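You operate a simulated robot arm through the tools that you are given. There is no shell and no other tool. Be economical: measure what you need, move in short steps, check, and stop when the job is done.

You are at the controls of a simulated two-armed robot. One attempt, no reset.

JOB
Prop the inlet cover on its stay and clear the tools under it.
Fine: no reach under it till it rests; blue brush and grey gauge block go on the window sill; the line stays locked off.
Where things are to end (x, y in the base frame): blue brush within 0.06 m of [0.36, 1.2]; grey gauge block within 0.06 m of [0.51, 1.24].

It is judged by the outcome, as a careful person would: the job done as asked, and still so three seconds after it is handed in. It fails if anything else is knocked over, pushed out of place, dropped, spilled or broken. A push-on lid holds only when it is set on centred and level and pressed home; a screw cap is set on level and turned clockwise until tight.

ROBOT AND FRAMES
Two 7-joint arms with two-finger parallel grippers on one trunk, on a base that drives. Base frame: it is fixed to the floor where the robot stands at the start and does not move with it; the origin is under the middle of the robot, x ahead of it, y to its left, z up; the surface under the hand at the start is at about z = 0.953. Lengths are in m, angles in degrees, forces in N, time in s.
The left shoulder is at the start at [0.07, 0.163, 1.395], the right one opposite. With the tool pointing down near the work surface each hand reaches from about 0.34 to 0.86 m from the robot's upright axis, wherever it stands, measured 20 degrees to its own side. Places, roughly: clear inlet pane [0.2, -0.5, 1]; core air slider [1.6, 0.3, 0.9]; core stay [1.6, 0.2, 1.1]; green gauge block [5, 1.5, 0.5]; inlet air slider [0.8, 0, 0.9]; inlet cover [0.8, -0.6, 1.3]; inlet stay [0.5, -0.2, 1]; outlet air slider [2, 0.5, 0.9]; outlet stay [2.5, 0.5, 1.1]; red gauge block [5, 1.5, 0.5]; window sill by the inlet cover [0.4, 1.3, 0.9]; yellow gauge block [5.25, 1.5, 0.5]. Payload 3.43 kg a hand.
The tool frame of a hand sits at the grasp point between the pads (the TCP): z along the fingers, y along the line on which they close. The tips reach 0.034 m beyond it. Largest opening 0.128 m; finger width 0.024, thickness 0.012; the body of the gripper, 0.048 by 0.13 m, starts 0.096 m behind the TCP.
Orientation is that of the tool frame in the base frame, as a unit quaternion [x, y, z, w]. With the fingers straight down and closing along the base's y, the tool's x points along the base's -x, its y along +y and its z along -z.

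CONTROLS
- The arms move only by the tool move_arm. It takes "left_increments", "right_increments" or both (then of equal length, played together; a hand with none holds still); each is a list of rows, each a list of 7 numbers: the shift along the base's x, y, z in units of 500 mm (1.0 is 500 mm), then the turn, a rotation vector about the base's x, y, z in units of 45 degrees (1.0 is 45 degrees), then the gripper command, from -1 (fully open) to 1 (shut), values between in proportion. In form: [[x, y, z, rx, ry, rz, jaw], ...]. A call has 1 to 10 rows; each row is the pose to reach, as a shift and turn from the pose commanded when the call began. A call with a number of a shift or a turn outside -1 to 1 is refused whole. Rows are played at 5 a second. More than 0.05 m and 8.6 degrees between two rows, or a gripper value outside its range, and nothing of the call is played. A pose out of reach is approached as far as the arm can. The call stops where the force on the tool passes 40 N (or 10 N more than at its start, if that is more) or the arm is blocked; 0.2 s more then pass. The fingers move at their own pace (about 0.153 m/s each) and stop on an object; they squeeze with about 27 N. The grip force told is the motor's: it shows also when the fingers shut on nothing. Time passes only in rows, and 0.2 s behind the last, so rows that repeat a pose let the fingers close. The reply holds the time, the measured pose of the TCP, the force on the tool along the base axes, the opening and the grip force, in the units named above and with some noise, with the torque about the TCP (base axes, N m) and any sound that the robot's microphone picked up.
- Cameras (640 x 400 px; columns grow to the right, rows downward): "scene" is now at [0.1371, -0.0503, 1.6419]; the picture's right is [-0.57, -0.82, 0.00], its down [-0.35, 0.24, -0.91] and it looks along [0.74, -0.52, -0.42] (base axes); focal length 214 px, centre (320, 200). "left" rides on the left gripper at [0.076, 0.011, -0.16] in its tool frame; the picture's right is [-0.15, 0.99, 0.00], its down [-0.88, -0.13, -0.46] and it looks along [-0.45, -0.07, 0.89] (tool axes); focal length 234 px, centre (320, 200). "right" rides on the right gripper at [0.076, -0.011, -0.16] in its tool frame; the picture's right is [0.15, 0.99, 0.00], its down [-0.88, 0.13, -0.46] and it looks along [-0.45, 0.07, 0.89] (tool axes); focal length 234 px, centre (320, 200). There is no depth. A picture from a camera that has moved, and an enlarged one, comes with that camera's place and axes in the base frame and with its lens. The place of the scene camera against the robot may be out by one fixed shift of up to 0.018 m in any direction.
- grab_frame(camera): a new picture of that camera. No time passes.
- lift_body(by): slides the trunk up (or, below 0, down) by that many m; the arms and the scene camera ride with it, the base frame stays. It gives what a move gives, with no picture.
- roll_base(legs): drives the robot by 1 to 6 legs, each [ahead, left, turn to the left] in m, m and degrees, along the robot's own axes; the way and the turn of a leg run together, so that a leg with both is an arc; at most 1.5 m and 180 degrees a leg. The arms and the cameras ride along, it lands a little off, and it stops where it bumps. It gives what a move gives.
- pan_tilt(pan, tilt): turns the head with the scene camera to pan (to the left, within 86 degrees either way) and tilt (down, from -29 to 69), counted from straight ahead of the robot. It gives what a move gives.
- inspect(camera, box): a new picture of the part [left, top, right, bottom] of that camera's present view, enlarged. No time passes.
- job_done(): hands the job in; it is judged then, once.

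Go step by step. Nothing tells you exact positions but the pictures and the camera data: compare them with the known pose of the tool, close in by small moves and look again before you grip or let go. The budget is 120 turns and 92 pictures, counting those below and the enlarged ones. Unless the task says otherwise, let go and move clear before handing in, and close with one line.

The tools are called after "Emit:" as a command line: name --argument value ..., lists and objects as JSON in quotes. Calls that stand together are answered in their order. move_arm: Moves the arms, as the interface text tells. Its arguments: {"type":"object","properties":{"left_increments":{"type":"array"},"right_increments":{"type":"array"}},"required":[]} The other tools are called the same way: lift_body (by) slides the trunk up or down; roll_base (legs) drives the base; pan_tilt (pan, tilt) turns the head that bears the scene camera; grab_frame (camera) takes a picture; inspect (camera, box) takes an enlarged picture of a part of a camera's view; job_done () hands the job in.

At the start:

```text
t: 0.0
left_ee_pos: [0.4406, -0.0243, 1.5594]
left_ee_rot: [-0.001, 1.0, -0.001, 0.0]
left_contact_force: [0.2, -0.7, 0.2]
left_wrist_torque: [-0.03, -0.03, -0.01]
left_opening: 0.1281
left_grip_force: 0.1
right_ee_pos: [0.357, -0.3798, 1.6665]
right_ee_rot: [-0.001, 1.0, 0.0, 0.0]
right_contact_force: [0.2, 0.6, -0.3]
right_wrist_torque: [-0.02, 0.0, 0.01]
right_opening: 0.1281
right_grip_force: 0.1
trunk travel left (down, up): [-0.875, 0.065]
robot x, y, heading: [0.0029, -0.0027, 0.0]
head pan, tilt: [-35.1, 25.0]
```

scene: 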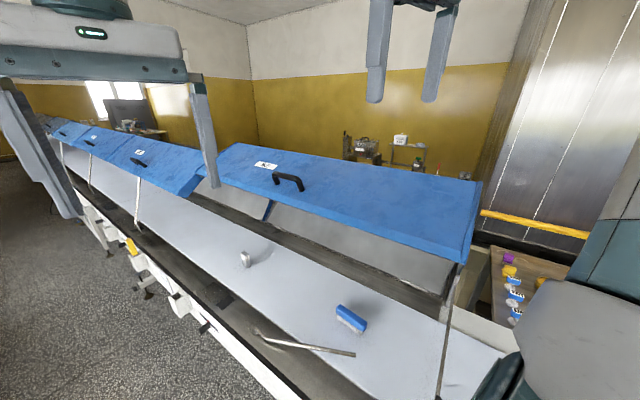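
right: 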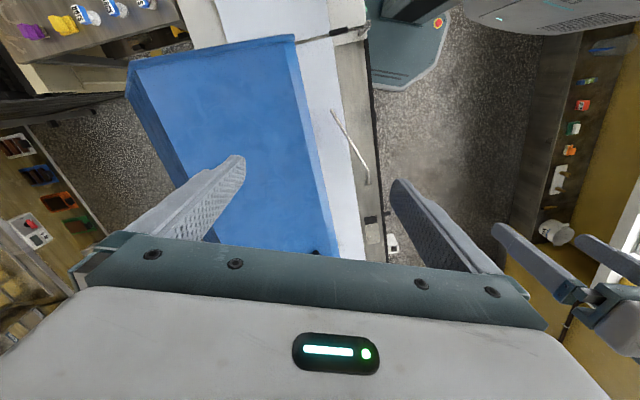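
left: 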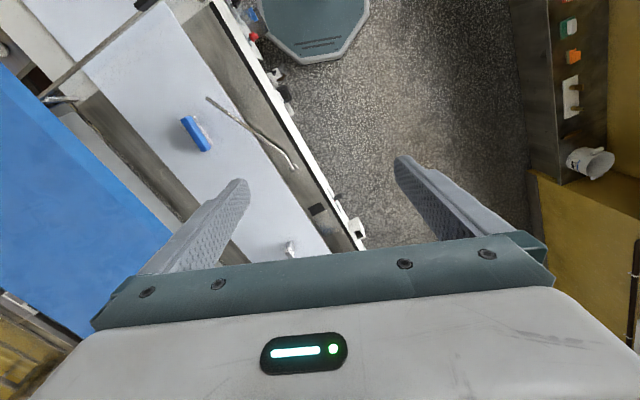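

I see the blue inlet cover with a black handle, a grey stay rod lying on the front rail, and the brush and grey block on the deck. I'll look closer before moving.

Emit:
inspect --camera "scene" --box '[180, 130, 500, 400]'

Emit:
inspect --camera "left" --box '[0, 0, 400, 260]'

Emit:
inspect --camera "scene" --box '[30, 80, 250, 300]'

```text
1.48 times, centred on (340, 265) of scene
camera zoom: at [0.1371, -0.0503, 1.6419], right [-0.57, -0.82, 0.0], down [-0.35, 0.24, -0.91], along [0.74, -0.52, -0.42], focal length 318 px, centre (290, 104)
```

zoom: 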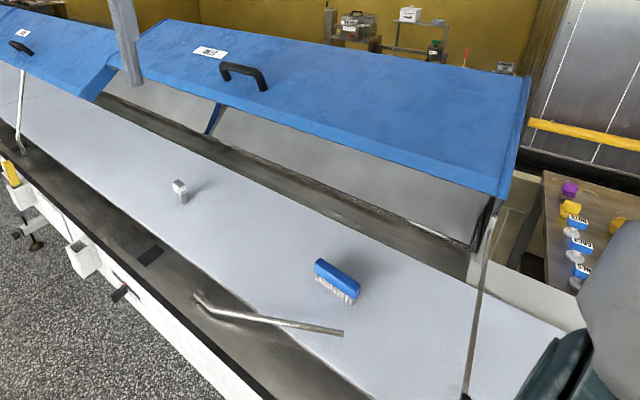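

```text
1.54 times, centred on (200, 130) of left
camera zoom: at [0.364, -0.0127, 1.72], right [0.15, 0.99, 0.0], down [0.88, -0.13, 0.46], along [0.45, -0.07, -0.89], focal length 360 px, centre (505, 308)
```

zoom: 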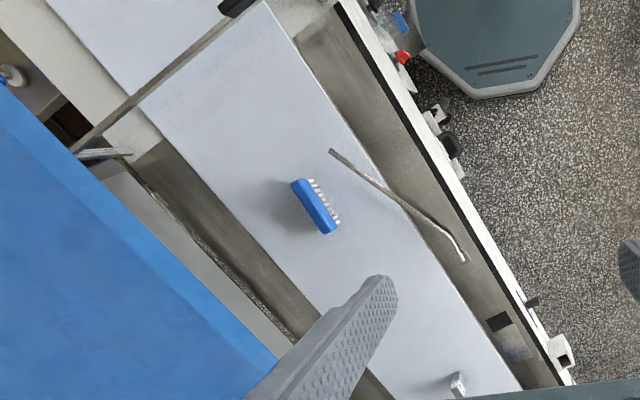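

```text
1.82 times, centred on (140, 190) of scene
camera zoom: at [0.1371, -0.0503, 1.6419], right [-0.57, -0.82, 0.0], down [-0.35, 0.24, -0.91], along [0.74, -0.52, -0.42], focal length 390 px, centre (647, 218)
```

zoom: 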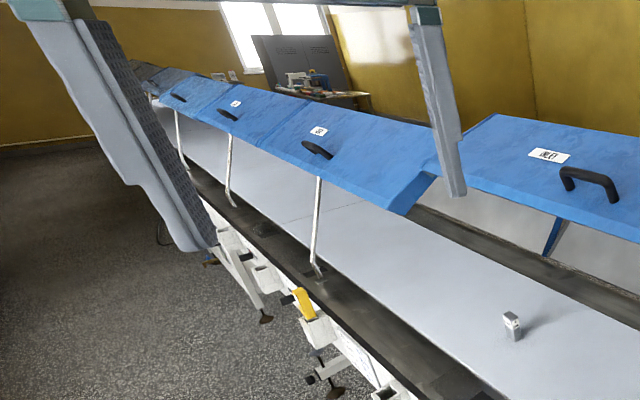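

The line runs about 21° off my x axis on my right. The cover's front edge stands near z 1.37 and the stay lies along the front rail. I'll raise the left hand a little, check the surroundings, then turn to face the line.

Emit:
move_arm --left_increments '[[0, 0, 0.08, 0, 0, 0, -1], [0, 0, 0.16, 0, 0, 0, -1], [0, 0, 0.2, 0, 0, 0, -1]]'

Emit:
pan_tilt --pan 80 --tilt 30

Emit:
grab_frame --camera "scene"

Emit:
pan_tilt --pan -80 --tilt 45

Emit:
grab_frame --camera "scene"

```text
t: 0.8
left_ee_pos: [0.4388, -0.0246, 1.6601]
left_ee_rot: [-0.001, 1.0, -0.001, 0.002]
left_contact_force: [1.1, -0.7, 0.1]
left_wrist_torque: [0.01, -0.02, 0.01]
left_opening: 0.1279
left_grip_force: 0.1
right_ee_pos: [0.3544, -0.3808, 1.6686]
right_ee_rot: [0.0, 1.0, -0.001, 0.001]
right_contact_force: [-0.5, 0.2, 0.3]
right_wrist_torque: [-0.02, -0.05, 0.02]
right_opening: 0.1277
right_grip_force: 0.0
trunk travel left (down, up): [-0.875, 0.065]
robot x, y, heading: [-0.0003, -0.0011, 0.2]
head pan, tilt: [-35.1, 25.0]
```

```text
t: 2.7
left_ee_pos: [0.4419, -0.0244, 1.6589]
left_ee_rot: [0.0, 1.0, -0.001, 0.0]
left_contact_force: [0.5, -0.7, 0.1]
left_wrist_torque: [-0.01, 0.03, 0.03]
left_opening: 0.1283
left_grip_force: 0.0
right_ee_pos: [0.3562, -0.3796, 1.6676]
right_ee_rot: [0.001, 1.0, 0.0, 0.001]
right_contact_force: [0.3, -0.7, 0.0]
right_wrist_torque: [0.0, 0.01, -0.01]
right_opening: 0.1279
right_grip_force: 0.1
trunk travel left (down, up): [-0.875, 0.065]
robot x, y, heading: [0.0026, -0.0016, -0.3]
head pan, tilt: [80.0, 30.0]
```

```text
85 pictures are left
camera scene: at [0.0773, 0.0917, 1.634], right [0.98, -0.17, 0.0], down [-0.09, -0.49, -0.87], along [0.15, 0.85, -0.5], focal length 214 px, centre (320, 200)
```

scene: 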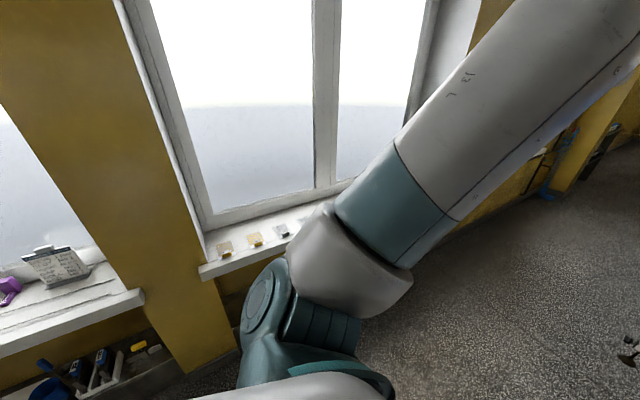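

```text
t: 5.2
left_ee_pos: [0.4425, -0.0255, 1.658]
left_ee_rot: [-0.001, 1.0, -0.001, 0.0]
left_contact_force: [-0.3, 0.4, 0.1]
left_wrist_torque: [-0.02, -0.01, 0.0]
left_opening: 0.128
left_grip_force: 0.1
right_ee_pos: [0.357, -0.3807, 1.6667]
right_ee_rot: [0.001, 1.0, 0.0, 0.001]
right_contact_force: [0.1, -1.0, 0.0]
right_wrist_torque: [0.02, 0.04, 0.01]
right_opening: 0.128
right_grip_force: 0.0
trunk travel left (down, up): [-0.875, 0.065]
robot x, y, heading: [-0.0001, 0.0006, 0.2]
head pan, tilt: [-80.0, 45.0]
```

```text
84 pictures are left
camera scene: at [0.0759, -0.0774, 1.6114], right [-0.98, -0.17, 0.0], down [-0.12, 0.7, -0.71], along [0.12, -0.7, -0.71], focal length 214 px, centre (320, 200)
```

scene: 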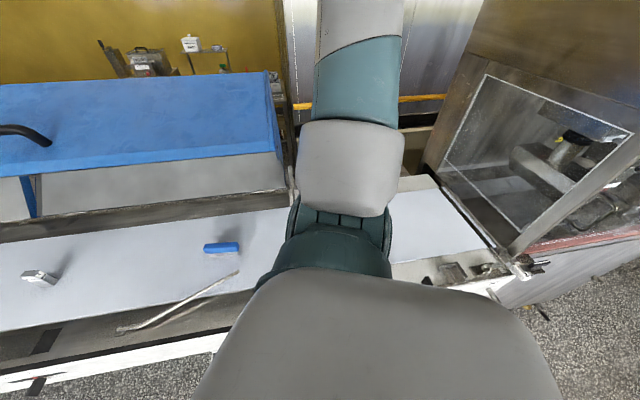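

The sill is to my left under the window, with a few small items on it. Now I'll turn to face the line and shift along it.

Emit:
roll_base --legs '[[0, 0, -69], [0, 0.36, 0]]'

Emit:
pan_tilt --pan 15 --tilt 40

Emit:
grab_frame --camera "scene"

Emit:
grab_frame --camera "left"

Emit:
grab_frame --camera "right"

```text
t: 10.5
left_ee_pos: [0.487, -0.2748, 1.6578]
left_ee_rot: [0.553, 0.833, 0.001, 0.001]
left_contact_force: [-0.7, -0.1, -0.3]
left_wrist_torque: [-0.02, -0.03, 0.01]
left_opening: 0.1278
left_grip_force: 0.0
right_ee_pos: [0.1271, -0.3348, 1.666]
right_ee_rot: [0.553, 0.833, 0.002, 0.001]
right_contact_force: [0.3, -0.7, 1.1]
right_wrist_torque: [0.0, -0.07, 0.0]
right_opening: 0.1278
right_grip_force: 0.1
trunk travel left (down, up): [-0.875, 0.065]
robot x, y, heading: [0.344, 0.1455, -67.2]
head pan, tilt: [-80.0, 45.0]
```

```text
t: 12.2
left_ee_pos: [0.4922, -0.2737, 1.6589]
left_ee_rot: [0.554, 0.833, -0.001, -0.001]
left_contact_force: [-0.1, 0.1, 0.3]
left_wrist_torque: [-0.01, 0.02, 0.0]
left_opening: 0.128
left_grip_force: 0.1
right_ee_pos: [0.1305, -0.3324, 1.6671]
right_ee_rot: [0.553, 0.833, 0.0, 0.001]
right_contact_force: [0.4, -0.3, 0.2]
right_wrist_torque: [0.0, 0.01, 0.04]
right_opening: 0.128
right_grip_force: 0.1
trunk travel left (down, up): [-0.875, 0.065]
robot x, y, heading: [0.3448, 0.139, -67.0]
head pan, tilt: [15.0, 40.0]
```

```text
83 pictures are left
camera scene: at [0.4268, 0.0323, 1.6186], right [-0.79, -0.61, 0.0], down [-0.39, 0.51, -0.77], along [0.47, -0.61, -0.64], focal length 214 px, centre (320, 200)
```

scene: 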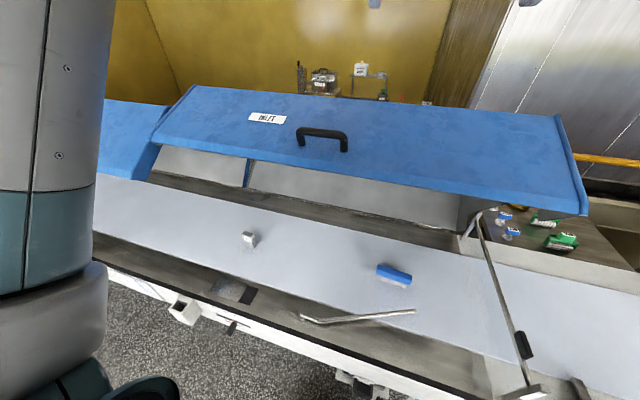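

```text
82 pictures are left
camera left: at [0.472, -0.1988, 1.8188], right [0.97, 0.25, 0.0], down [0.22, -0.86, 0.46], along [0.11, -0.44, -0.89], focal length 234 px, centre (320, 200)
```

left: 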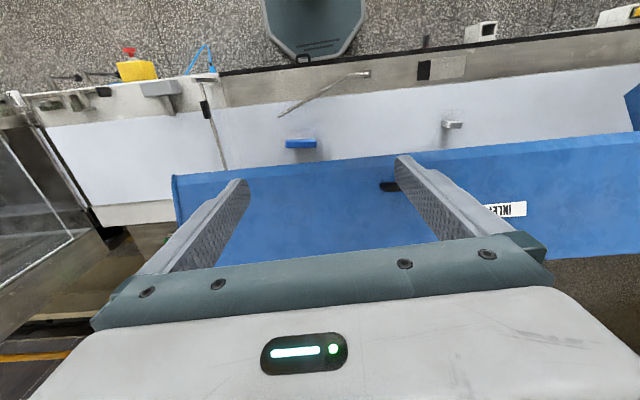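

```text
81 pictures are left
camera right: at [0.0918, -0.268, 1.826], right [0.86, 0.52, 0.0], down [0.46, -0.76, 0.46], along [0.24, -0.39, -0.89], focal length 234 px, centre (320, 200)
```

right: 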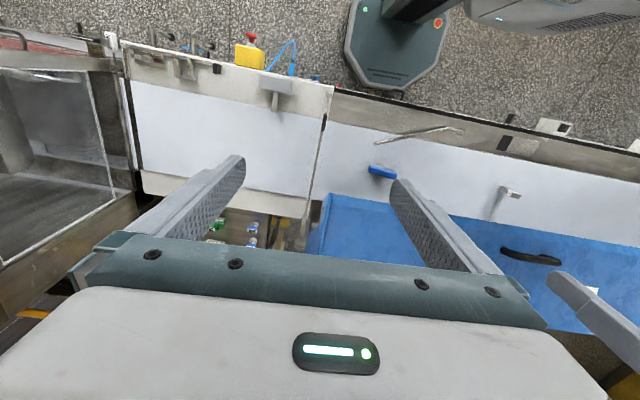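

I'll enlarge the stay, the handle and cover edge, and the bar at the right end to get exact geometry.

Emit:
inspect --camera "scene" --box '[200, 220, 440, 370]'

Emit:
inspect --camera "scene" --box '[400, 160, 640, 400]'

Emit:
inspect --camera "scene" --box '[140, 80, 400, 240]'

Emit:
inspect --camera "right" --box '[320, 80, 640, 280]'

```text
2.67 times, centred on (320, 295) of scene
camera zoom: at [0.4268, 0.0323, 1.6186], right [-0.79, -0.61, 0.0], down [-0.39, 0.51, -0.77], along [0.47, -0.61, -0.64], focal length 572 px, centre (320, -53)
```

zoom: 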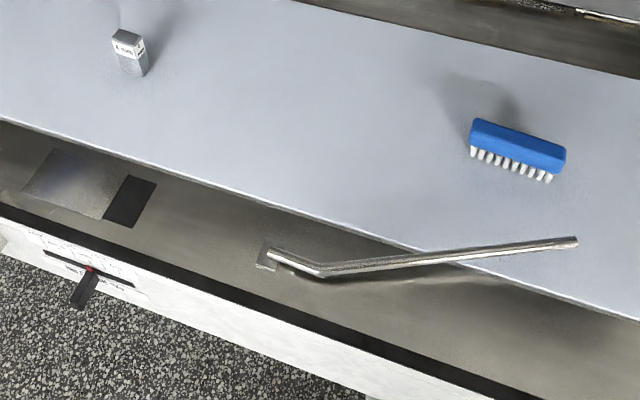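

```text
1.67 times, centred on (520, 280) of scene
camera zoom: at [0.4268, 0.0323, 1.6186], right [-0.79, -0.61, 0.0], down [-0.39, 0.51, -0.77], along [0.47, -0.61, -0.64], focal length 358 px, centre (-13, 67)
```

zoom: 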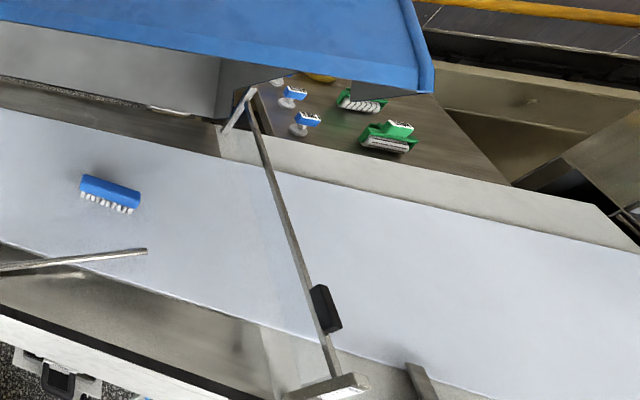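

```text
2.46 times, centred on (270, 160) of scene
camera zoom: at [0.4268, 0.0323, 1.6186], right [-0.79, -0.61, 0.0], down [-0.39, 0.51, -0.77], along [0.47, -0.61, -0.64], focal length 528 px, centre (443, 298)
```

zoom: 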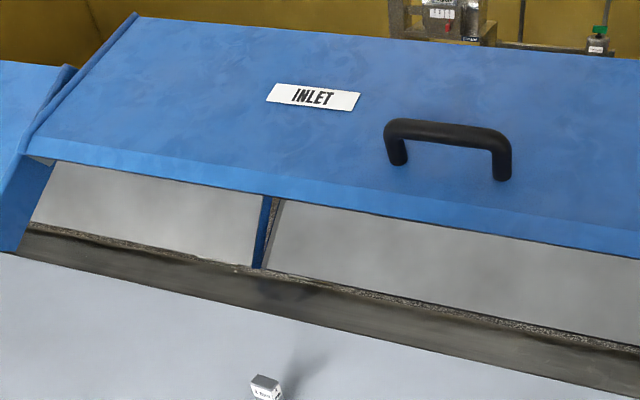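

```text
2.00 times, centred on (480, 180) of right
camera zoom: at [0.0918, -0.268, 1.826], right [0.86, 0.52, 0.0], down [0.46, -0.76, 0.46], along [0.24, -0.39, -0.89], focal length 468 px, centre (0, 240)
```

zoom: 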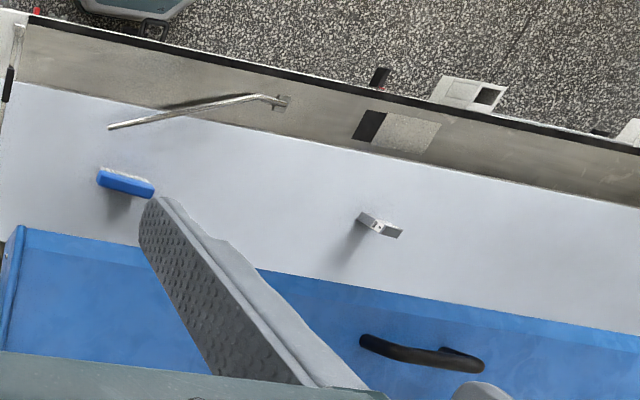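

The stay pivots at about (0.626, -0.139, 0.945). Its base part lies along the rail, then it bends 21° inward to the tip near (0.377, -0.34). I'll back up slightly for room, move the left hand aside and turn the right hand across the rod.

Emit:
roll_base --legs '[[-0.1, 0.12, -1.5]]'

Emit:
move_arm --left_increments '[[0.06, 0.03, 0, 0, 0, 0, -1], [0.12, 0.06, 0, 0, 0, 0, -1], [0.2, 0.08, 0, 0, 0, 0, -1], [0.28, 0.11, 0, 0, 0, 0, -1], [0.3, 0.12, 0, 0, 0, 0, -1]]' --right_increments '[[0.06, 0.02, -0.06, 0, 0, 0.18, -0.2], [0.12, 0.04, -0.12, 0, 0, 0.36, -0.2], [0.18, 0.06, -0.18, 0, 0, 0.54, -0.2], [0.24, 0.08, -0.24, 0, 0, 0.72, -0.2], [0.26, 0.08, -0.28, 0, 0, 0.9, -0.2]]'

```text
t: 13.6
left_ee_pos: [0.5553, -0.143, 1.657]
left_ee_rot: [0.563, 0.827, 0.002, 0.0]
left_contact_force: [-0.3, 0.1, -0.1]
left_wrist_torque: [0.02, 0.0, -0.02]
left_opening: 0.1277
left_grip_force: 0.0
right_ee_pos: [0.1928, -0.1953, 1.6665]
right_ee_rot: [0.563, 0.826, 0.003, 0.0]
right_contact_force: [-0.3, -0.9, -0.2]
right_wrist_torque: [0.03, -0.01, 0.02]
right_opening: 0.1278
right_grip_force: 0.0
trunk travel left (down, up): [-0.875, 0.065]
robot x, y, heading: [0.4185, 0.2821, -68.6]
head pan, tilt: [15.0, 40.0]
```

```text
t: 14.8
left_ee_pos: [0.7078, -0.08, 1.6577]
left_ee_rot: [0.564, 0.826, 0.0, -0.001]
left_contact_force: [0.3, 0.1, -0.2]
left_wrist_torque: [0.07, 0.0, 0.0]
left_opening: 0.1279
left_grip_force: 0.0
right_ee_pos: [0.3288, -0.1507, 1.5274]
right_ee_rot: [0.242, 0.97, 0.001, -0.001]
right_contact_force: [0.1, -0.2, -0.2]
right_wrist_torque: [0.01, -0.02, -0.02]
right_opening: 0.0769
right_grip_force: 0.1
trunk travel left (down, up): [-0.875, 0.065]
robot x, y, heading: [0.419, 0.2774, -68.8]
head pan, tilt: [15.0, 40.0]
```

The right hand turns further to line its jaws up across the rod and comes down above it.

Emit:
move_arm --right_increments '[[0.05, -0.04, -0.07, 0, 0, 0.17, -0.2], [0.1, -0.08, -0.14, 0, 0, 0.34, -0.2], [0.15, -0.12, -0.2, 0, 0, 0.51, -0.2], [0.2, -0.16, -0.25, 0, 0, 0.68, -0.2], [0.25, -0.2, -0.3, 0, 0, 0.85, -0.2], [0.28, -0.22, -0.36, 0, 0, 1.0, -0.2]]'

Emit:
move_arm --right_increments '[[0, 0, -0.05, 0, 0, 0.17, -0.2], [0, 0, -0.1, 0, 0, 0.34, -0.2], [0, 0, -0.15, 0, 0, 0.51, -0.2], [0, 0, -0.15, 0, 0, 0.55, -0.2]]'

Emit:
grab_frame --camera "right"

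Emit:
grab_frame --camera "scene"

```text
t: 16.2
left_ee_pos: [0.7078, -0.0764, 1.6579]
left_ee_rot: [0.563, 0.827, 0.0, 0.0]
left_contact_force: [-0.1, 0.0, -0.1]
left_wrist_torque: [-0.01, -0.01, 0.0]
left_opening: 0.128
left_grip_force: 0.1
right_ee_pos: [0.4742, -0.1665, 1.344]
right_ee_rot: [-0.133, 0.991, -0.008, -0.001]
right_contact_force: [0.1, 0.6, 1.4]
right_wrist_torque: [-0.05, 0.0, 0.01]
right_opening: 0.0769
right_grip_force: 0.0
right hand out of reach, approached as far as the arm can: row 5, 6
trunk travel left (down, up): [-0.875, 0.065]
robot x, y, heading: [0.4162, 0.2821, -68.8]
head pan, tilt: [15.0, 40.0]
```

```text
t: 17.2
left_ee_pos: [0.7067, -0.0792, 1.657]
left_ee_rot: [0.563, 0.826, 0.0, 0.0]
left_contact_force: [-0.2, -0.5, 0.6]
left_wrist_torque: [-0.01, -0.03, -0.02]
left_opening: 0.1279
left_grip_force: 0.1
right_ee_pos: [0.4395, -0.0958, 1.2561]
right_ee_rot: [-0.28, 0.959, -0.031, 0.009]
right_contact_force: [0.1, -0.6, 0.1]
right_wrist_torque: [0.0, -0.01, 0.02]
right_opening: 0.077
right_grip_force: 0.0
right hand out of reach, approached as far as the arm can: row 1, 2, 3, 4
trunk travel left (down, up): [-0.875, 0.065]
robot x, y, heading: [0.4206, 0.2797, -68.7]
head pan, tilt: [15.0, 40.0]
```

```text
76 pictures are left
camera right: at [0.375, -0.1372, 1.415], right [-0.65, 0.75, -0.06], down [0.66, 0.61, 0.45], along [0.38, 0.25, -0.89], focal length 234 px, centre (320, 200)
```

right: 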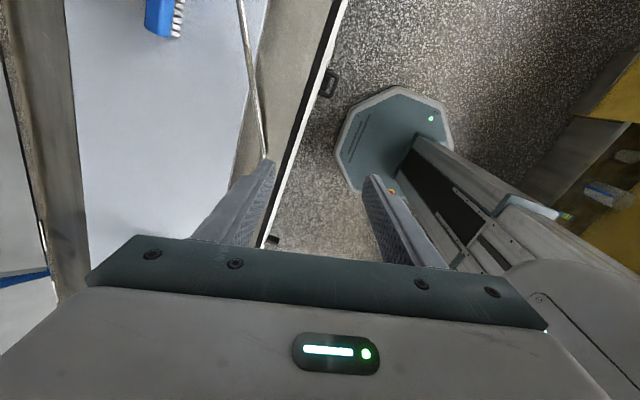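

```text
75 pictures are left
camera scene: at [0.4992, 0.1676, 1.6186], right [-0.8, -0.59, 0.0], down [-0.38, 0.52, -0.77], along [0.45, -0.62, -0.64], focal length 214 px, centre (320, 200)
```

scene: 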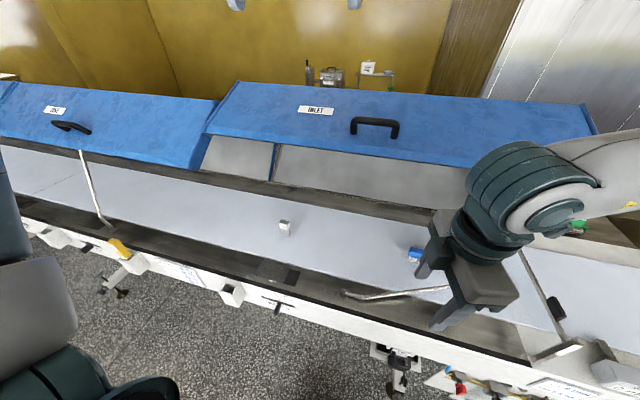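

The right wrist can't turn that far, but the left should be able to by symmetry, so the hands swap roles: left for the stay, right for the handle. I'll bring the right hand back up first.

Emit:
move_arm --right_increments '[[0, 0, 0.08, 0, 0, -0.17, -1], [-0.03, 0.02, 0.16, 0, 0, -0.34, -1], [-0.08, 0.05, 0.24, 0, 0, -0.51, -1], [-0.14, 0.09, 0.32, 0, 0, -0.68, -1], [-0.2, 0.13, 0.4, 0, 0, -0.85, -1], [-0.26, 0.13, 0.48, 0, 0, -1.0, -1]]'

Emit:
move_arm --right_increments '[[-0.05, 0, 0.06, 0, 0, -0.18, -1], [-0.1, 0, 0.12, 0, 0, -0.36, -1], [-0.16, -0.03, 0.16, 0, 0, -0.54, -1], [-0.22, -0.05, 0.2, 0, 0, -0.72, -1], [-0.28, -0.05, 0.2, 0, 0, -0.88, -1], [-0.28, -0.05, 0.2, 0, 0, -0.91, -1]]' --left_increments '[[0, -0.02, -0.05, 0, 0, 0.18, 0], [0, -0.04, -0.1, 0, 0, 0.36, 0], [0, -0.06, -0.15, 0, 0, 0.54, 0], [0, -0.08, -0.2, 0, 0, 0.72, 0], [0, -0.08, -0.25, 0, 0, 0.88, 0], [0, -0.08, -0.25, 0, 0, 1.0, 0]]'

```text
refused: row 4 steps farther than a row can; nothing moved
```

```text
t: 18.6
left_ee_pos: [0.7073, -0.117, 1.534]
left_ee_rot: [0.202, 0.979, -0.001, 0.0]
left_contact_force: [0.4, 0.1, 0.2]
left_wrist_torque: [-0.03, 0.02, -0.01]
left_opening: 0.0641
left_grip_force: 0.1
right_ee_pos: [0.3008, -0.1198, 1.3585]
right_ee_rot: [0.075, 0.997, -0.033, -0.003]
right_contact_force: [1.0, -0.8, 0.0]
right_wrist_torque: [0.0, -0.02, -0.02]
right_opening: 0.1279
right_grip_force: 0.1
right hand out of reach, approached as far as the arm can: row 1
trunk travel left (down, up): [-0.875, 0.065]
robot x, y, heading: [0.4155, 0.285, -68.7]
head pan, tilt: [15.0, 40.0]
```

Now I'll clear the right hand up and to the right while the left keeps turning.

Emit:
move_arm --right_increments '[[-0.02, 0, 0.08, 0, 0, -0.18, -1], [-0.05, -0.03, 0.16, 0, 0, -0.36, -1], [-0.1, -0.06, 0.24, 0, 0, -0.54, -1], [-0.14, -0.1, 0.31, 0, 0, -0.72, -1], [-0.18, -0.14, 0.38, 0, 0, -0.88, -1], [-0.2, -0.2, 0.45, 0, 0, -1.0, -1], [-0.2, -0.25, 0.52, 0, 0, -1.0, -1]]' --left_increments '[[0, -0.02, 0, 0, 0, 0.18, 0], [0, -0.04, 0, 0, 0, 0.36, 0], [-0.05, -0.06, 0, 0, 0, 0.54, 0], [-0.1, -0.1, 0, 0, 0, 0.72, 0], [-0.15, -0.14, -0.05, 0, 0, 0.88, 0], [-0.2, -0.17, -0.1, 0, 0, 1.0, 0], [-0.25, -0.2, -0.15, 0, 0, 1.0, 0]]'

Emit:
move_arm --left_increments '[[-0.06, -0.03, -0.06, 0, 0, 0.15, 0], [-0.12, -0.05, -0.12, 0, 0, 0.3, 0], [-0.18, -0.07, -0.18, 0, 0, 0.45, 0], [-0.23, -0.09, -0.25, 0, 0, 0.45, 0], [-0.23, -0.09, -0.3, 0, 0, 0.45, 0]]'

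Emit:
grab_frame --camera "left"

```text
t: 20.2
left_ee_pos: [0.5834, -0.2211, 1.4571]
left_ee_rot: [-0.189, 0.982, 0.001, 0.001]
left_contact_force: [0.3, 0.5, 0.4]
left_wrist_torque: [0.05, 0.0, -0.02]
left_opening: 0.0639
left_grip_force: 0.0
right_ee_pos: [0.1999, -0.2508, 1.6181]
right_ee_rot: [0.449, 0.893, -0.028, -0.016]
right_contact_force: [-0.6, -0.1, 0.1]
right_wrist_torque: [0.04, 0.0, 0.0]
right_opening: 0.1279
right_grip_force: 0.0
trunk travel left (down, up): [-0.875, 0.065]
robot x, y, heading: [0.4196, 0.281, -68.3]
head pan, tilt: [15.0, 40.0]
```

```text
t: 21.4
left_ee_pos: [0.4679, -0.2674, 1.3092]
left_ee_rot: [-0.357, 0.934, 0.0, 0.0]
left_contact_force: [-0.2, 0.0, 0.3]
left_wrist_torque: [0.02, 0.02, -0.01]
left_opening: 0.0642
left_grip_force: 0.1
right_ee_pos: [0.201, -0.2495, 1.6181]
right_ee_rot: [0.449, 0.893, -0.029, -0.015]
right_contact_force: [-0.1, 0.7, 0.9]
right_wrist_torque: [0.05, -0.02, 0.0]
right_opening: 0.128
right_grip_force: 0.1
trunk travel left (down, up): [-0.875, 0.065]
robot x, y, heading: [0.4186, 0.2851, -68.8]
head pan, tilt: [15.0, 40.0]
```

```text
74 pictures are left
camera left: at [0.4035, -0.3084, 1.4697], right [-0.55, 0.84, 0.0], down [0.74, 0.49, 0.46], along [0.38, 0.25, -0.89], focal length 234 px, centre (320, 200)
```

left: 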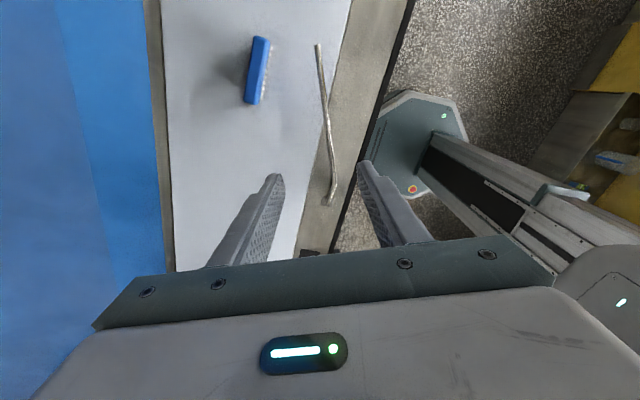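

The left wrist makes it and the rod lies nearly centred between the open fingers. I'll zoom in for its exact line.

Emit:
inspect --camera "left" --box '[240, 20, 420, 260]'

```text
1.67 times, centred on (330, 140) of left
camera zoom: at [0.4035, -0.3084, 1.4697], right [-0.55, 0.84, 0.0], down [0.74, 0.49, 0.46], along [0.38, 0.25, -0.89], focal length 390 px, centre (303, 300)
```

zoom: 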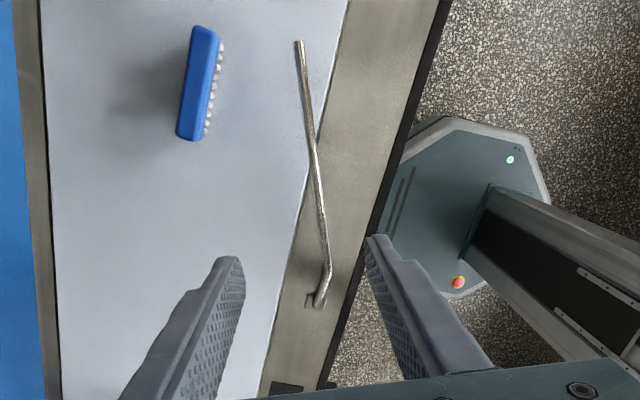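

The rod runs from its kink at (0.554, -0.166) to the tip at (0.358, -0.345), and I'll grip it halfway. I'll centre over that point and come down in steps with the jaws half open.

Emit:
move_arm --left_increments '[[-0.021, 0.027, -0.08, 0, 0, 0, 0.2], [-0.021, 0.027, -0.16, 0, 0, 0, 0.2], [-0.021, 0.027, -0.24, 0, 0, 0, 0.2], [-0.021, 0.027, -0.32, 0, 0, 0, 0.2], [-0.021, 0.027, -0.4, 0, 0, 0, 0.2], [-0.021, 0.027, -0.48, 0, 0, 0, 0.2], [-0.021, 0.027, -0.56, 0, 0, 0, 0.2], [-0.021, 0.027, -0.6, 0, 0, 0, 0.2]]'

Emit:
grab_frame --camera "left"

Emit:
inspect --camera "scene" --box '[280, 180, 520, 340]'

```text
t: 23.2
left_ee_pos: [0.4567, -0.2533, 1.0086]
left_ee_rot: [-0.356, 0.935, 0.0, 0.001]
left_contact_force: [-0.4, -0.4, 0.0]
left_wrist_torque: [0.0, 0.01, 0.0]
left_opening: 0.0513
left_grip_force: 0.0
right_ee_pos: [0.2, -0.2486, 1.6177]
right_ee_rot: [0.449, 0.893, -0.028, -0.016]
right_contact_force: [-0.6, -1.0, 0.3]
right_wrist_torque: [-0.02, 0.0, -0.03]
right_opening: 0.1282
right_grip_force: 0.0
trunk travel left (down, up): [-0.875, 0.065]
robot x, y, heading: [0.4239, 0.2799, -68.6]
head pan, tilt: [15.0, 40.0]
```

```text
72 pictures are left
camera left: at [0.391, -0.2939, 1.1686], right [-0.55, 0.84, 0.0], down [0.74, 0.49, 0.46], along [0.38, 0.25, -0.89], focal length 234 px, centre (320, 200)
```

left: 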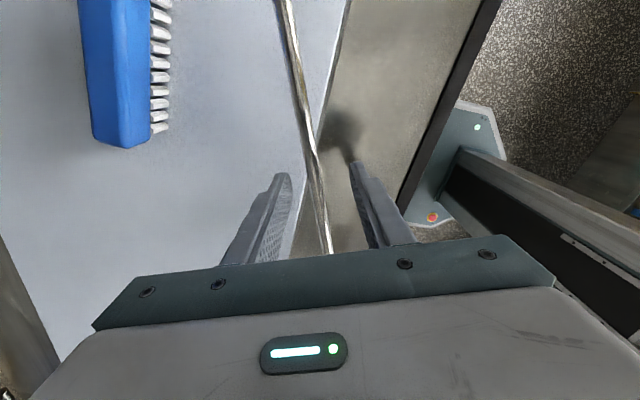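

```text
2.50 times, centred on (400, 260) of scene
camera zoom: at [0.4989, 0.168, 1.6186], right [-0.8, -0.59, 0.0], down [-0.38, 0.52, -0.77], along [0.45, -0.62, -0.64], focal length 536 px, centre (120, 50)
```

zoom: 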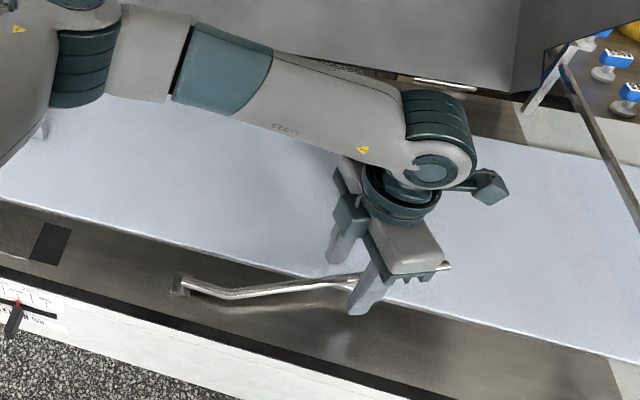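

The rod is centred between the fingertips. I'll lower a little more and close.

Emit:
move_arm --left_increments '[[0, 0, -0.02, 0, 0, 0, 0.2], [0, 0, -0.034, 0, 0, 0, 0.2], [0, 0, -0.034, 0, 0, 0, 1], [0, 0, -0.034, 0, 0, 0, 1], [0, 0, -0.034, 0, 0, 0, 1]]'

Emit:
grab_frame --camera "left"

```text
t: 24.4
left_ee_pos: [0.4588, -0.2561, 0.9918]
left_ee_rot: [-0.358, 0.934, -0.001, 0.0]
left_contact_force: [13.4, -23.0, 10.4]
left_wrist_torque: [0.21, -0.88, 0.08]
left_opening: 0.0111
left_grip_force: 44.9
right_ee_pos: [0.2021, -0.2519, 1.6171]
right_ee_rot: [0.45, 0.893, -0.029, -0.016]
right_contact_force: [-0.6, -0.7, -0.1]
right_wrist_torque: [-0.03, -0.01, 0.03]
right_opening: 0.128
right_grip_force: 0.0
trunk travel left (down, up): [-0.875, 0.065]
robot x, y, heading: [0.4184, 0.2824, -68.5]
head pan, tilt: [15.0, 40.0]
```

```text
70 pictures are left
camera left: at [0.3943, -0.2969, 1.1524], right [-0.55, 0.83, 0.0], down [0.74, 0.49, 0.46], along [0.38, 0.25, -0.89], focal length 234 px, centre (320, 200)
```

left: 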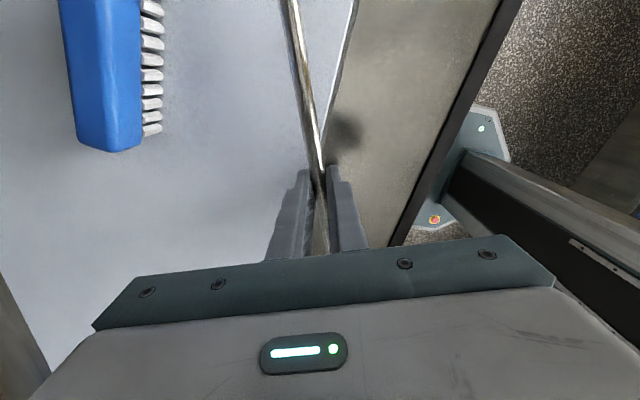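

The rod is gripped, about 11 mm thick. I'll swing it up about its pivot in stages, starting with 20°.

Emit:
move_arm --left_increments '[[0.006, -0.006, 0.0, 0, 0, 0, 1], [0.014, -0.003, 0.043, -0.053, 0.138, 0, 1], [0.026, 0.002, 0.084, -0.106, 0.277, 0, 1], [0.043, 0.008, 0.124, -0.159, 0.415, 0, 1]]'

Emit:
inspect --camera "scene" --box '[240, 100, 560, 340]'

```text
t: 25.4
left_ee_pos: [0.479, -0.2486, 1.0535]
left_ee_rot: [-0.35, 0.92, 0.001, -0.174]
left_contact_force: [2.7, -16.9, 2.9]
left_wrist_torque: [0.11, -0.3, 0.3]
left_opening: 0.0111
left_grip_force: 44.4
right_ee_pos: [0.2013, -0.2497, 1.6165]
right_ee_rot: [0.45, 0.892, -0.029, -0.017]
right_contact_force: [0.0, -0.5, 0.7]
right_wrist_torque: [-0.03, 0.01, 0.0]
right_opening: 0.1278
right_grip_force: 0.0
trunk travel left (down, up): [-0.875, 0.065]
robot x, y, heading: [0.4188, 0.2801, -68.5]
head pan, tilt: [15.0, 40.0]
```

```text
1.67 times, centred on (400, 220) of scene
camera zoom: at [0.4999, 0.1659, 1.6183], right [-0.81, -0.59, 0.0], down [-0.38, 0.52, -0.76], along [0.45, -0.62, -0.64], focal length 358 px, centre (187, 167)
```

zoom: 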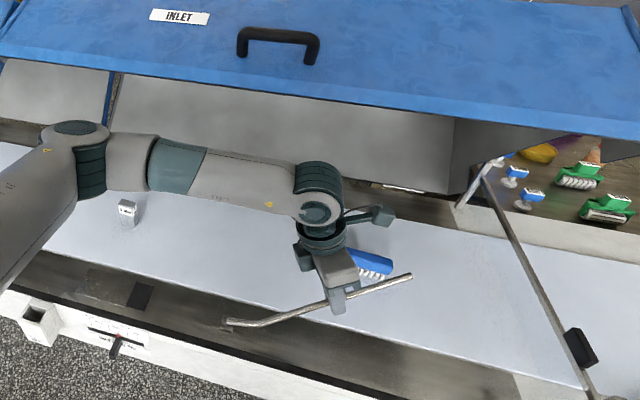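

The stay swings freely. I'll continue to about 45° and roll the hand round the rod toward the robot side so it stays clear of the cover.

Emit:
move_arm --left_increments '[[0.017, 0.007, 0.035, -0.134, 0.044, 0.07, 1], [0.036, 0.02, 0.068, -0.268, 0.088, 0.14, 1], [0.059, 0.034, 0.099, -0.402, 0.133, 0.209, 1], [0.084, 0.049, 0.125, -0.536, 0.177, 0.279, 1]]'

Emit:
inspect --camera "scene" --box '[240, 100, 560, 340]'

```text
t: 26.4
left_ee_pos: [0.5232, -0.2265, 1.1151]
left_ee_rot: [-0.407, 0.841, -0.186, -0.305]
left_contact_force: [10.1, -13.5, -5.6]
left_wrist_torque: [1.02, 0.09, 1.0]
left_opening: 0.0118
left_grip_force: 45.1
right_ee_pos: [0.205, -0.2503, 1.6177]
right_ee_rot: [0.45, 0.893, -0.028, -0.017]
right_contact_force: [0.3, -0.5, 0.2]
right_wrist_torque: [0.02, 0.01, 0.03]
right_opening: 0.1278
right_grip_force: 0.0
trunk travel left (down, up): [-0.875, 0.065]
robot x, y, heading: [0.4188, 0.2848, -68.8]
head pan, tilt: [15.0, 40.0]
```

```text
1.67 times, centred on (400, 220) of scene
camera zoom: at [0.5028, 0.1649, 1.6182], right [-0.8, -0.59, 0.0], down [-0.38, 0.52, -0.76], along [0.45, -0.61, -0.65], focal length 358 px, centre (187, 167)
```

zoom: 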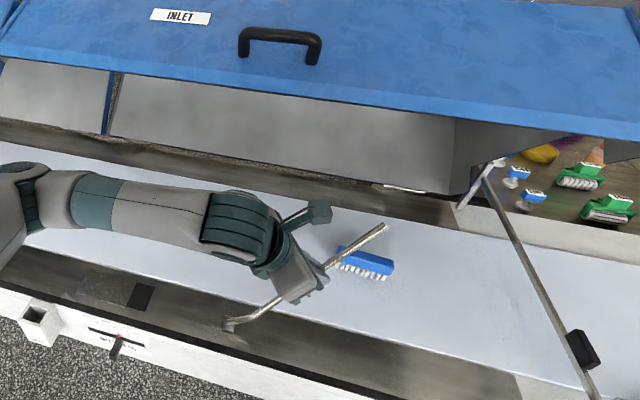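

It's at 45° and tracking well. Next I'll swing to about 70°.

Emit:
move_arm --left_increments '[[0.028, 0.012, 0.023, -0.106, 0.044, 0.131, 1], [0.056, 0.028, 0.043, -0.213, 0.088, 0.262, 1], [0.086, 0.044, 0.06, -0.32, 0.132, 0.394, 1], [0.117, 0.06, 0.072, -0.426, 0.176, 0.525, 1]]'

Emit:
inspect --camera "scene" --box '[240, 100, 560, 340]'

```text
t: 27.4
left_ee_pos: [0.577, -0.2035, 1.1476]
left_ee_rot: [-0.482, 0.732, -0.303, -0.375]
left_contact_force: [-7.6, -0.8, 19.3]
left_wrist_torque: [1.12, 0.65, 0.44]
left_opening: 0.0127
left_grip_force: 44.7
left hand out of reach, approached as far as the arm can: row 3, 4
right_ee_pos: [0.1963, -0.2459, 1.619]
right_ee_rot: [0.449, 0.893, -0.029, -0.013]
right_contact_force: [-0.5, 0.0, -1.4]
right_wrist_torque: [0.01, -0.02, 0.02]
right_opening: 0.1279
right_grip_force: 0.0
trunk travel left (down, up): [-0.875, 0.065]
robot x, y, heading: [0.4184, 0.2823, -68.7]
head pan, tilt: [15.0, 40.0]
```

```text
1.67 times, centred on (400, 220) of scene
camera zoom: at [0.4957, 0.1701, 1.6197], right [-0.81, -0.59, 0.0], down [-0.38, 0.52, -0.77], along [0.45, -0.62, -0.64], focal length 358 px, centre (187, 167)
```

zoom: 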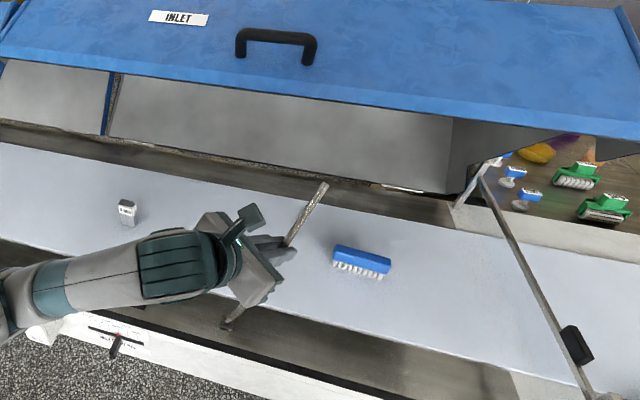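

The stay is at about 69°; the left arm is near a joint limit but still tracks. I'll try the remaining swing to upright with a bit more roll.

Emit:
move_arm --left_increments '[[0.034, 0.017, 0.01, -0.059, 0.074, 0.136, 1], [0.071, 0.034, 0.015, -0.119, 0.148, 0.271, 1], [0.108, 0.052, 0.016, -0.178, 0.222, 0.407, 1]]'

Emit:
inspect --camera "scene" --box '[240, 100, 560, 340]'

```text
t: 27.8
left_ee_pos: [0.5961, -0.1962, 1.1537]
left_ee_rot: [-0.487, 0.717, -0.309, -0.393]
left_contact_force: [-3.4, 0.0, 6.9]
left_wrist_torque: [1.13, 0.7, 0.48]
left_opening: 0.0138
left_grip_force: 45.0
left hand out of reach, approached as far as the arm can: row 1
right_ee_pos: [0.1986, -0.2496, 1.6169]
right_ee_rot: [0.449, 0.893, -0.028, -0.015]
right_contact_force: [0.6, -0.7, -0.2]
right_wrist_torque: [0.02, 0.03, -0.03]
right_opening: 0.1281
right_grip_force: 0.1
trunk travel left (down, up): [-0.875, 0.065]
robot x, y, heading: [0.4187, 0.2821, -68.5]
head pan, tilt: [15.0, 40.0]
stopped in row 1 (left hand): the force on the tool passed its limit at 56 N (the readings are from after the stop); the commanded pose is now the measured one
```

```text
1.67 times, centred on (400, 220) of scene
camera zoom: at [0.4985, 0.1678, 1.6185], right [-0.81, -0.59, 0.0], down [-0.38, 0.52, -0.77], along [0.45, -0.62, -0.64], focal length 358 px, centre (187, 167)
```

zoom: 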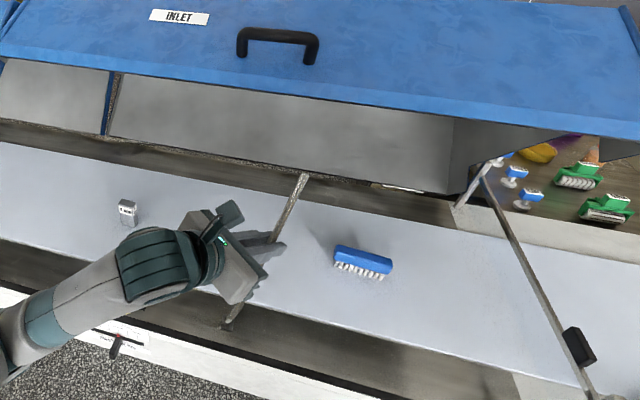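

The wrist won't roll further, so I'll loosen to a cage around the rod, push in slightly so the fingers reach well past it, and push the rod sideways to upright.

Emit:
move_arm --left_increments '[[-0.004, -0.012, -0.008, 0, 0, 0, 0.7], [-0.008, -0.025, -0.015, 0, 0, 0, 0.5], [-0.008, -0.025, -0.015, 0, 0, 0, 0.5], [0.03, -0.011, -0.015, 0, 0, 0, 0.5], [0.067, 0.004, -0.015, 0, 0, 0, 0.5]]'

Emit:
inspect --camera "scene" --box '[240, 100, 560, 340]'

Emit:
grab_frame --camera "left"

```text
t: 29.0
left_ee_pos: [0.6296, -0.1928, 1.1452]
left_ee_rot: [-0.487, 0.718, -0.308, -0.391]
left_contact_force: [-0.8, 3.3, 1.1]
left_wrist_torque: [0.03, 0.11, -0.11]
left_opening: 0.0325
left_grip_force: 0.9
right_ee_pos: [0.2003, -0.2479, 1.6183]
right_ee_rot: [0.45, 0.893, -0.029, -0.016]
right_contact_force: [-0.1, -0.5, 0.1]
right_wrist_torque: [0.06, -0.03, -0.01]
right_opening: 0.1279
right_grip_force: 0.0
trunk travel left (down, up): [-0.875, 0.065]
robot x, y, heading: [0.4173, 0.2826, -68.5]
head pan, tilt: [15.0, 40.0]
```

```text
1.67 times, centred on (400, 220) of scene
camera zoom: at [0.4993, 0.1691, 1.6186], right [-0.81, -0.59, 0.0], down [-0.38, 0.52, -0.77], along [0.45, -0.62, -0.64], focal length 358 px, centre (187, 167)
```

zoom: 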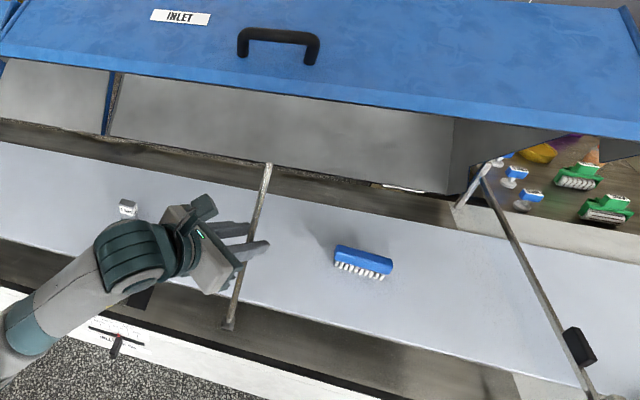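

```text
64 pictures are left
camera left: at [0.6445, -0.0921, 1.2915], right [-0.9, 0.4, -0.19], down [0.43, 0.73, -0.52], along [-0.07, -0.55, -0.83], focal length 234 px, centre (320, 200)
```

left: 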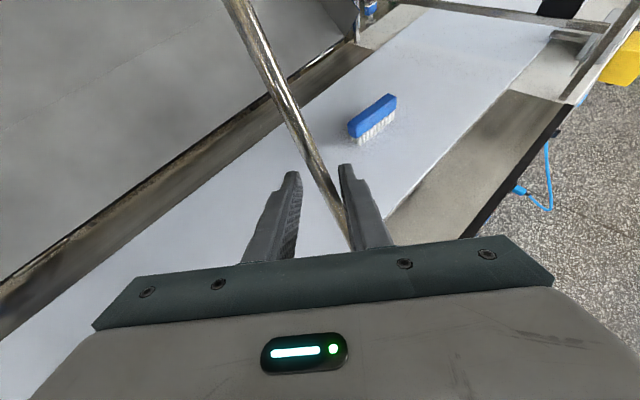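

The rod is caged, resting on the right finger at about 83°. I'll push it on over vertical.

Emit:
move_arm --left_increments '[[0.03, 0.012, 0, 0, 0, 0, 0.5], [0.055, 0.021, 0, 0, 0, 0, 0.5], [0.075, 0.029, 0, 0, 0, 0, 0.5], [0.075, 0.029, 0, 0, 0, 0, 0.5]]'

Emit:
inspect --camera "scene" --box '[240, 100, 560, 340]'

Emit:
grab_frame --camera "left"

```text
t: 30.0
left_ee_pos: [0.6607, -0.1796, 1.1481]
left_ee_rot: [-0.484, 0.719, -0.308, -0.393]
left_contact_force: [-27.5, -7.5, 5.6]
left_wrist_torque: [-0.1, 0.64, 0.22]
left_opening: 0.045
left_grip_force: 11.4
right_ee_pos: [0.1927, -0.2471, 1.6166]
right_ee_rot: [0.45, 0.893, -0.028, -0.015]
right_contact_force: [0.1, 0.1, 0.3]
right_wrist_torque: [0.0, 0.03, -0.02]
right_opening: 0.1282
right_grip_force: 0.1
trunk travel left (down, up): [-0.875, 0.065]
robot x, y, heading: [0.4152, 0.28, -68.5]
head pan, tilt: [15.0, 40.0]
```

```text
1.67 times, centred on (400, 220) of scene
camera zoom: at [0.493, 0.1679, 1.6189], right [-0.81, -0.59, 0.0], down [-0.38, 0.52, -0.77], along [0.46, -0.62, -0.64], focal length 358 px, centre (187, 167)
```

zoom: 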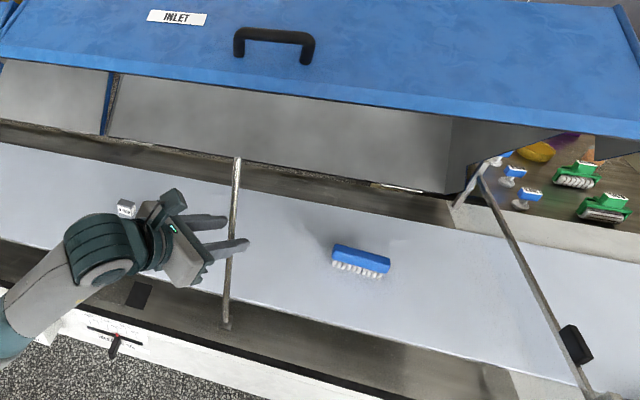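

```text
62 pictures are left
camera left: at [0.6749, -0.0786, 1.2928], right [-0.9, 0.4, -0.19], down [0.44, 0.73, -0.52], along [-0.07, -0.55, -0.83], focal length 234 px, centre (320, 200)
```

left: 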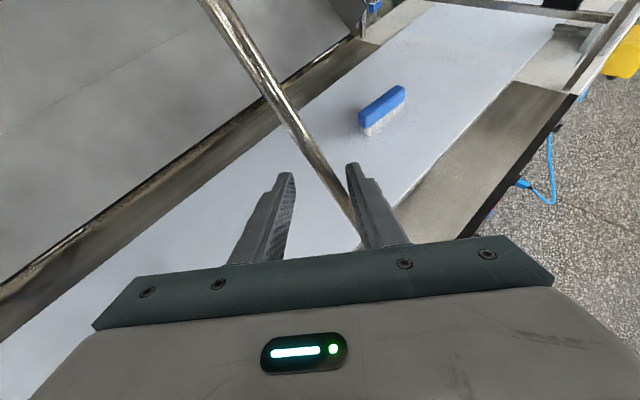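

The rod met a stop, and in the picture it leans about 9° past vertical, so it should stand by itself. I'll ease off, open and look.

Emit:
move_arm --left_increments '[[-0.015, -0.006, 0, 0, 0, 0, 0.4], [-0.02, -0.008, 0, 0, 0, 0, 0.3], [-0.02, -0.008, 0, 0, 0, 0, 0.3], [-0.02, -0.008, 0, 0, 0, 0, 0.3]]'

Emit:
grab_frame --camera "left"

```text
t: 31.0
left_ee_pos: [0.6592, -0.1814, 1.1443]
left_ee_rot: [-0.488, 0.717, -0.309, -0.39]
left_contact_force: [0.0, -0.1, 0.6]
left_wrist_torque: [0.02, 0.03, 0.01]
left_opening: 0.0448
left_grip_force: 0.0
right_ee_pos: [0.2012, -0.2478, 1.6179]
right_ee_rot: [0.45, 0.892, -0.029, -0.016]
right_contact_force: [-0.3, 0.6, -0.5]
right_wrist_torque: [0.01, 0.0, 0.02]
right_opening: 0.1281
right_grip_force: 0.0
trunk travel left (down, up): [-0.875, 0.065]
robot x, y, heading: [0.4174, 0.2793, -68.6]
head pan, tilt: [15.0, 40.0]
```

```text
61 pictures are left
camera left: at [0.6718, -0.0822, 1.291], right [-0.9, 0.4, -0.19], down [0.43, 0.74, -0.52], along [-0.07, -0.55, -0.83], focal length 234 px, centre (320, 200)
```

left: 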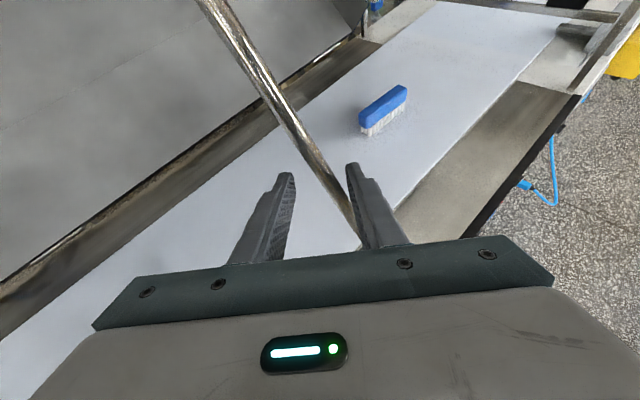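

No load on the fingers and the rod stays. I'll ease away from it a little, then back the hand straight out.

Emit:
move_arm --left_increments '[[-0.012, -0.005, 0, 0, 0, 0, 0], [-0.012, -0.005, 0, 0, 0, 0, 0], [0.0, 0.045, 0.03, 0, 0, 0, 0], [0.014, 0.09, 0.06, 0, 0, 0, 0], [0.04, 0.16, 0.1, 0, 0, 0, 0]]'

Emit:
inspect --camera "scene" --box '[160, 80, 480, 320]'

Emit:
grab_frame --camera "left"

```text
t: 32.2
left_ee_pos: [0.6914, -0.1672, 1.1719]
left_ee_rot: [-0.484, 0.72, -0.309, -0.39]
left_contact_force: [-22.5, 9.3, 0.1]
left_wrist_torque: [0.38, 0.76, -1.18]
left_opening: 0.077
left_grip_force: 11.0
left hand out of reach, approached as far as the arm can: row 3, 4, 5
right_ee_pos: [0.1877, -0.2464, 1.6165]
right_ee_rot: [0.45, 0.892, -0.027, -0.011]
right_contact_force: [0.0, 0.4, -0.1]
right_wrist_torque: [-0.01, -0.07, 0.01]
right_opening: 0.1281
right_grip_force: 0.0
trunk travel left (down, up): [-0.875, 0.065]
robot x, y, heading: [0.4196, 0.2809, -69.0]
head pan, tilt: [15.0, 40.0]
```

```text
1.67 times, centred on (320, 200) of scene
camera zoom: at [0.4868, 0.1706, 1.6193], right [-0.81, -0.59, 0.0], down [-0.38, 0.52, -0.77], along [0.46, -0.62, -0.64], focal length 358 px, centre (320, 200)
```

zoom: 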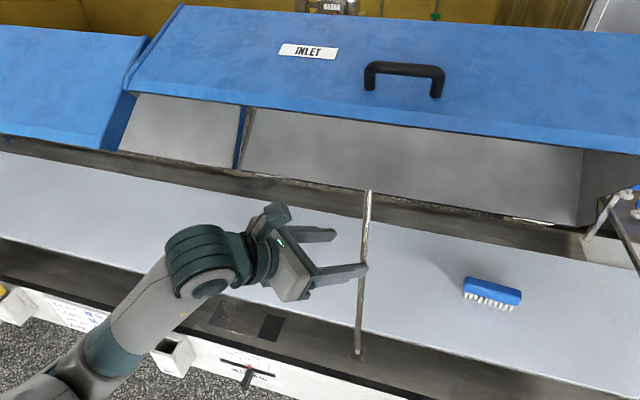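

```text
59 pictures are left
camera left: at [0.7045, -0.0654, 1.3193], right [-0.89, 0.4, -0.19], down [0.44, 0.73, -0.52], along [-0.07, -0.55, -0.83], focal length 234 px, centre (320, 200)
```

left: 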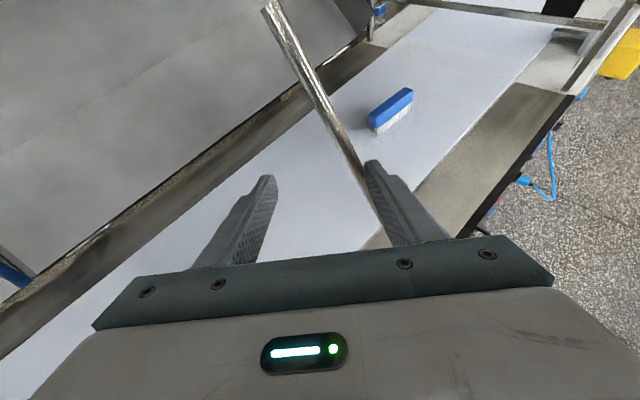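

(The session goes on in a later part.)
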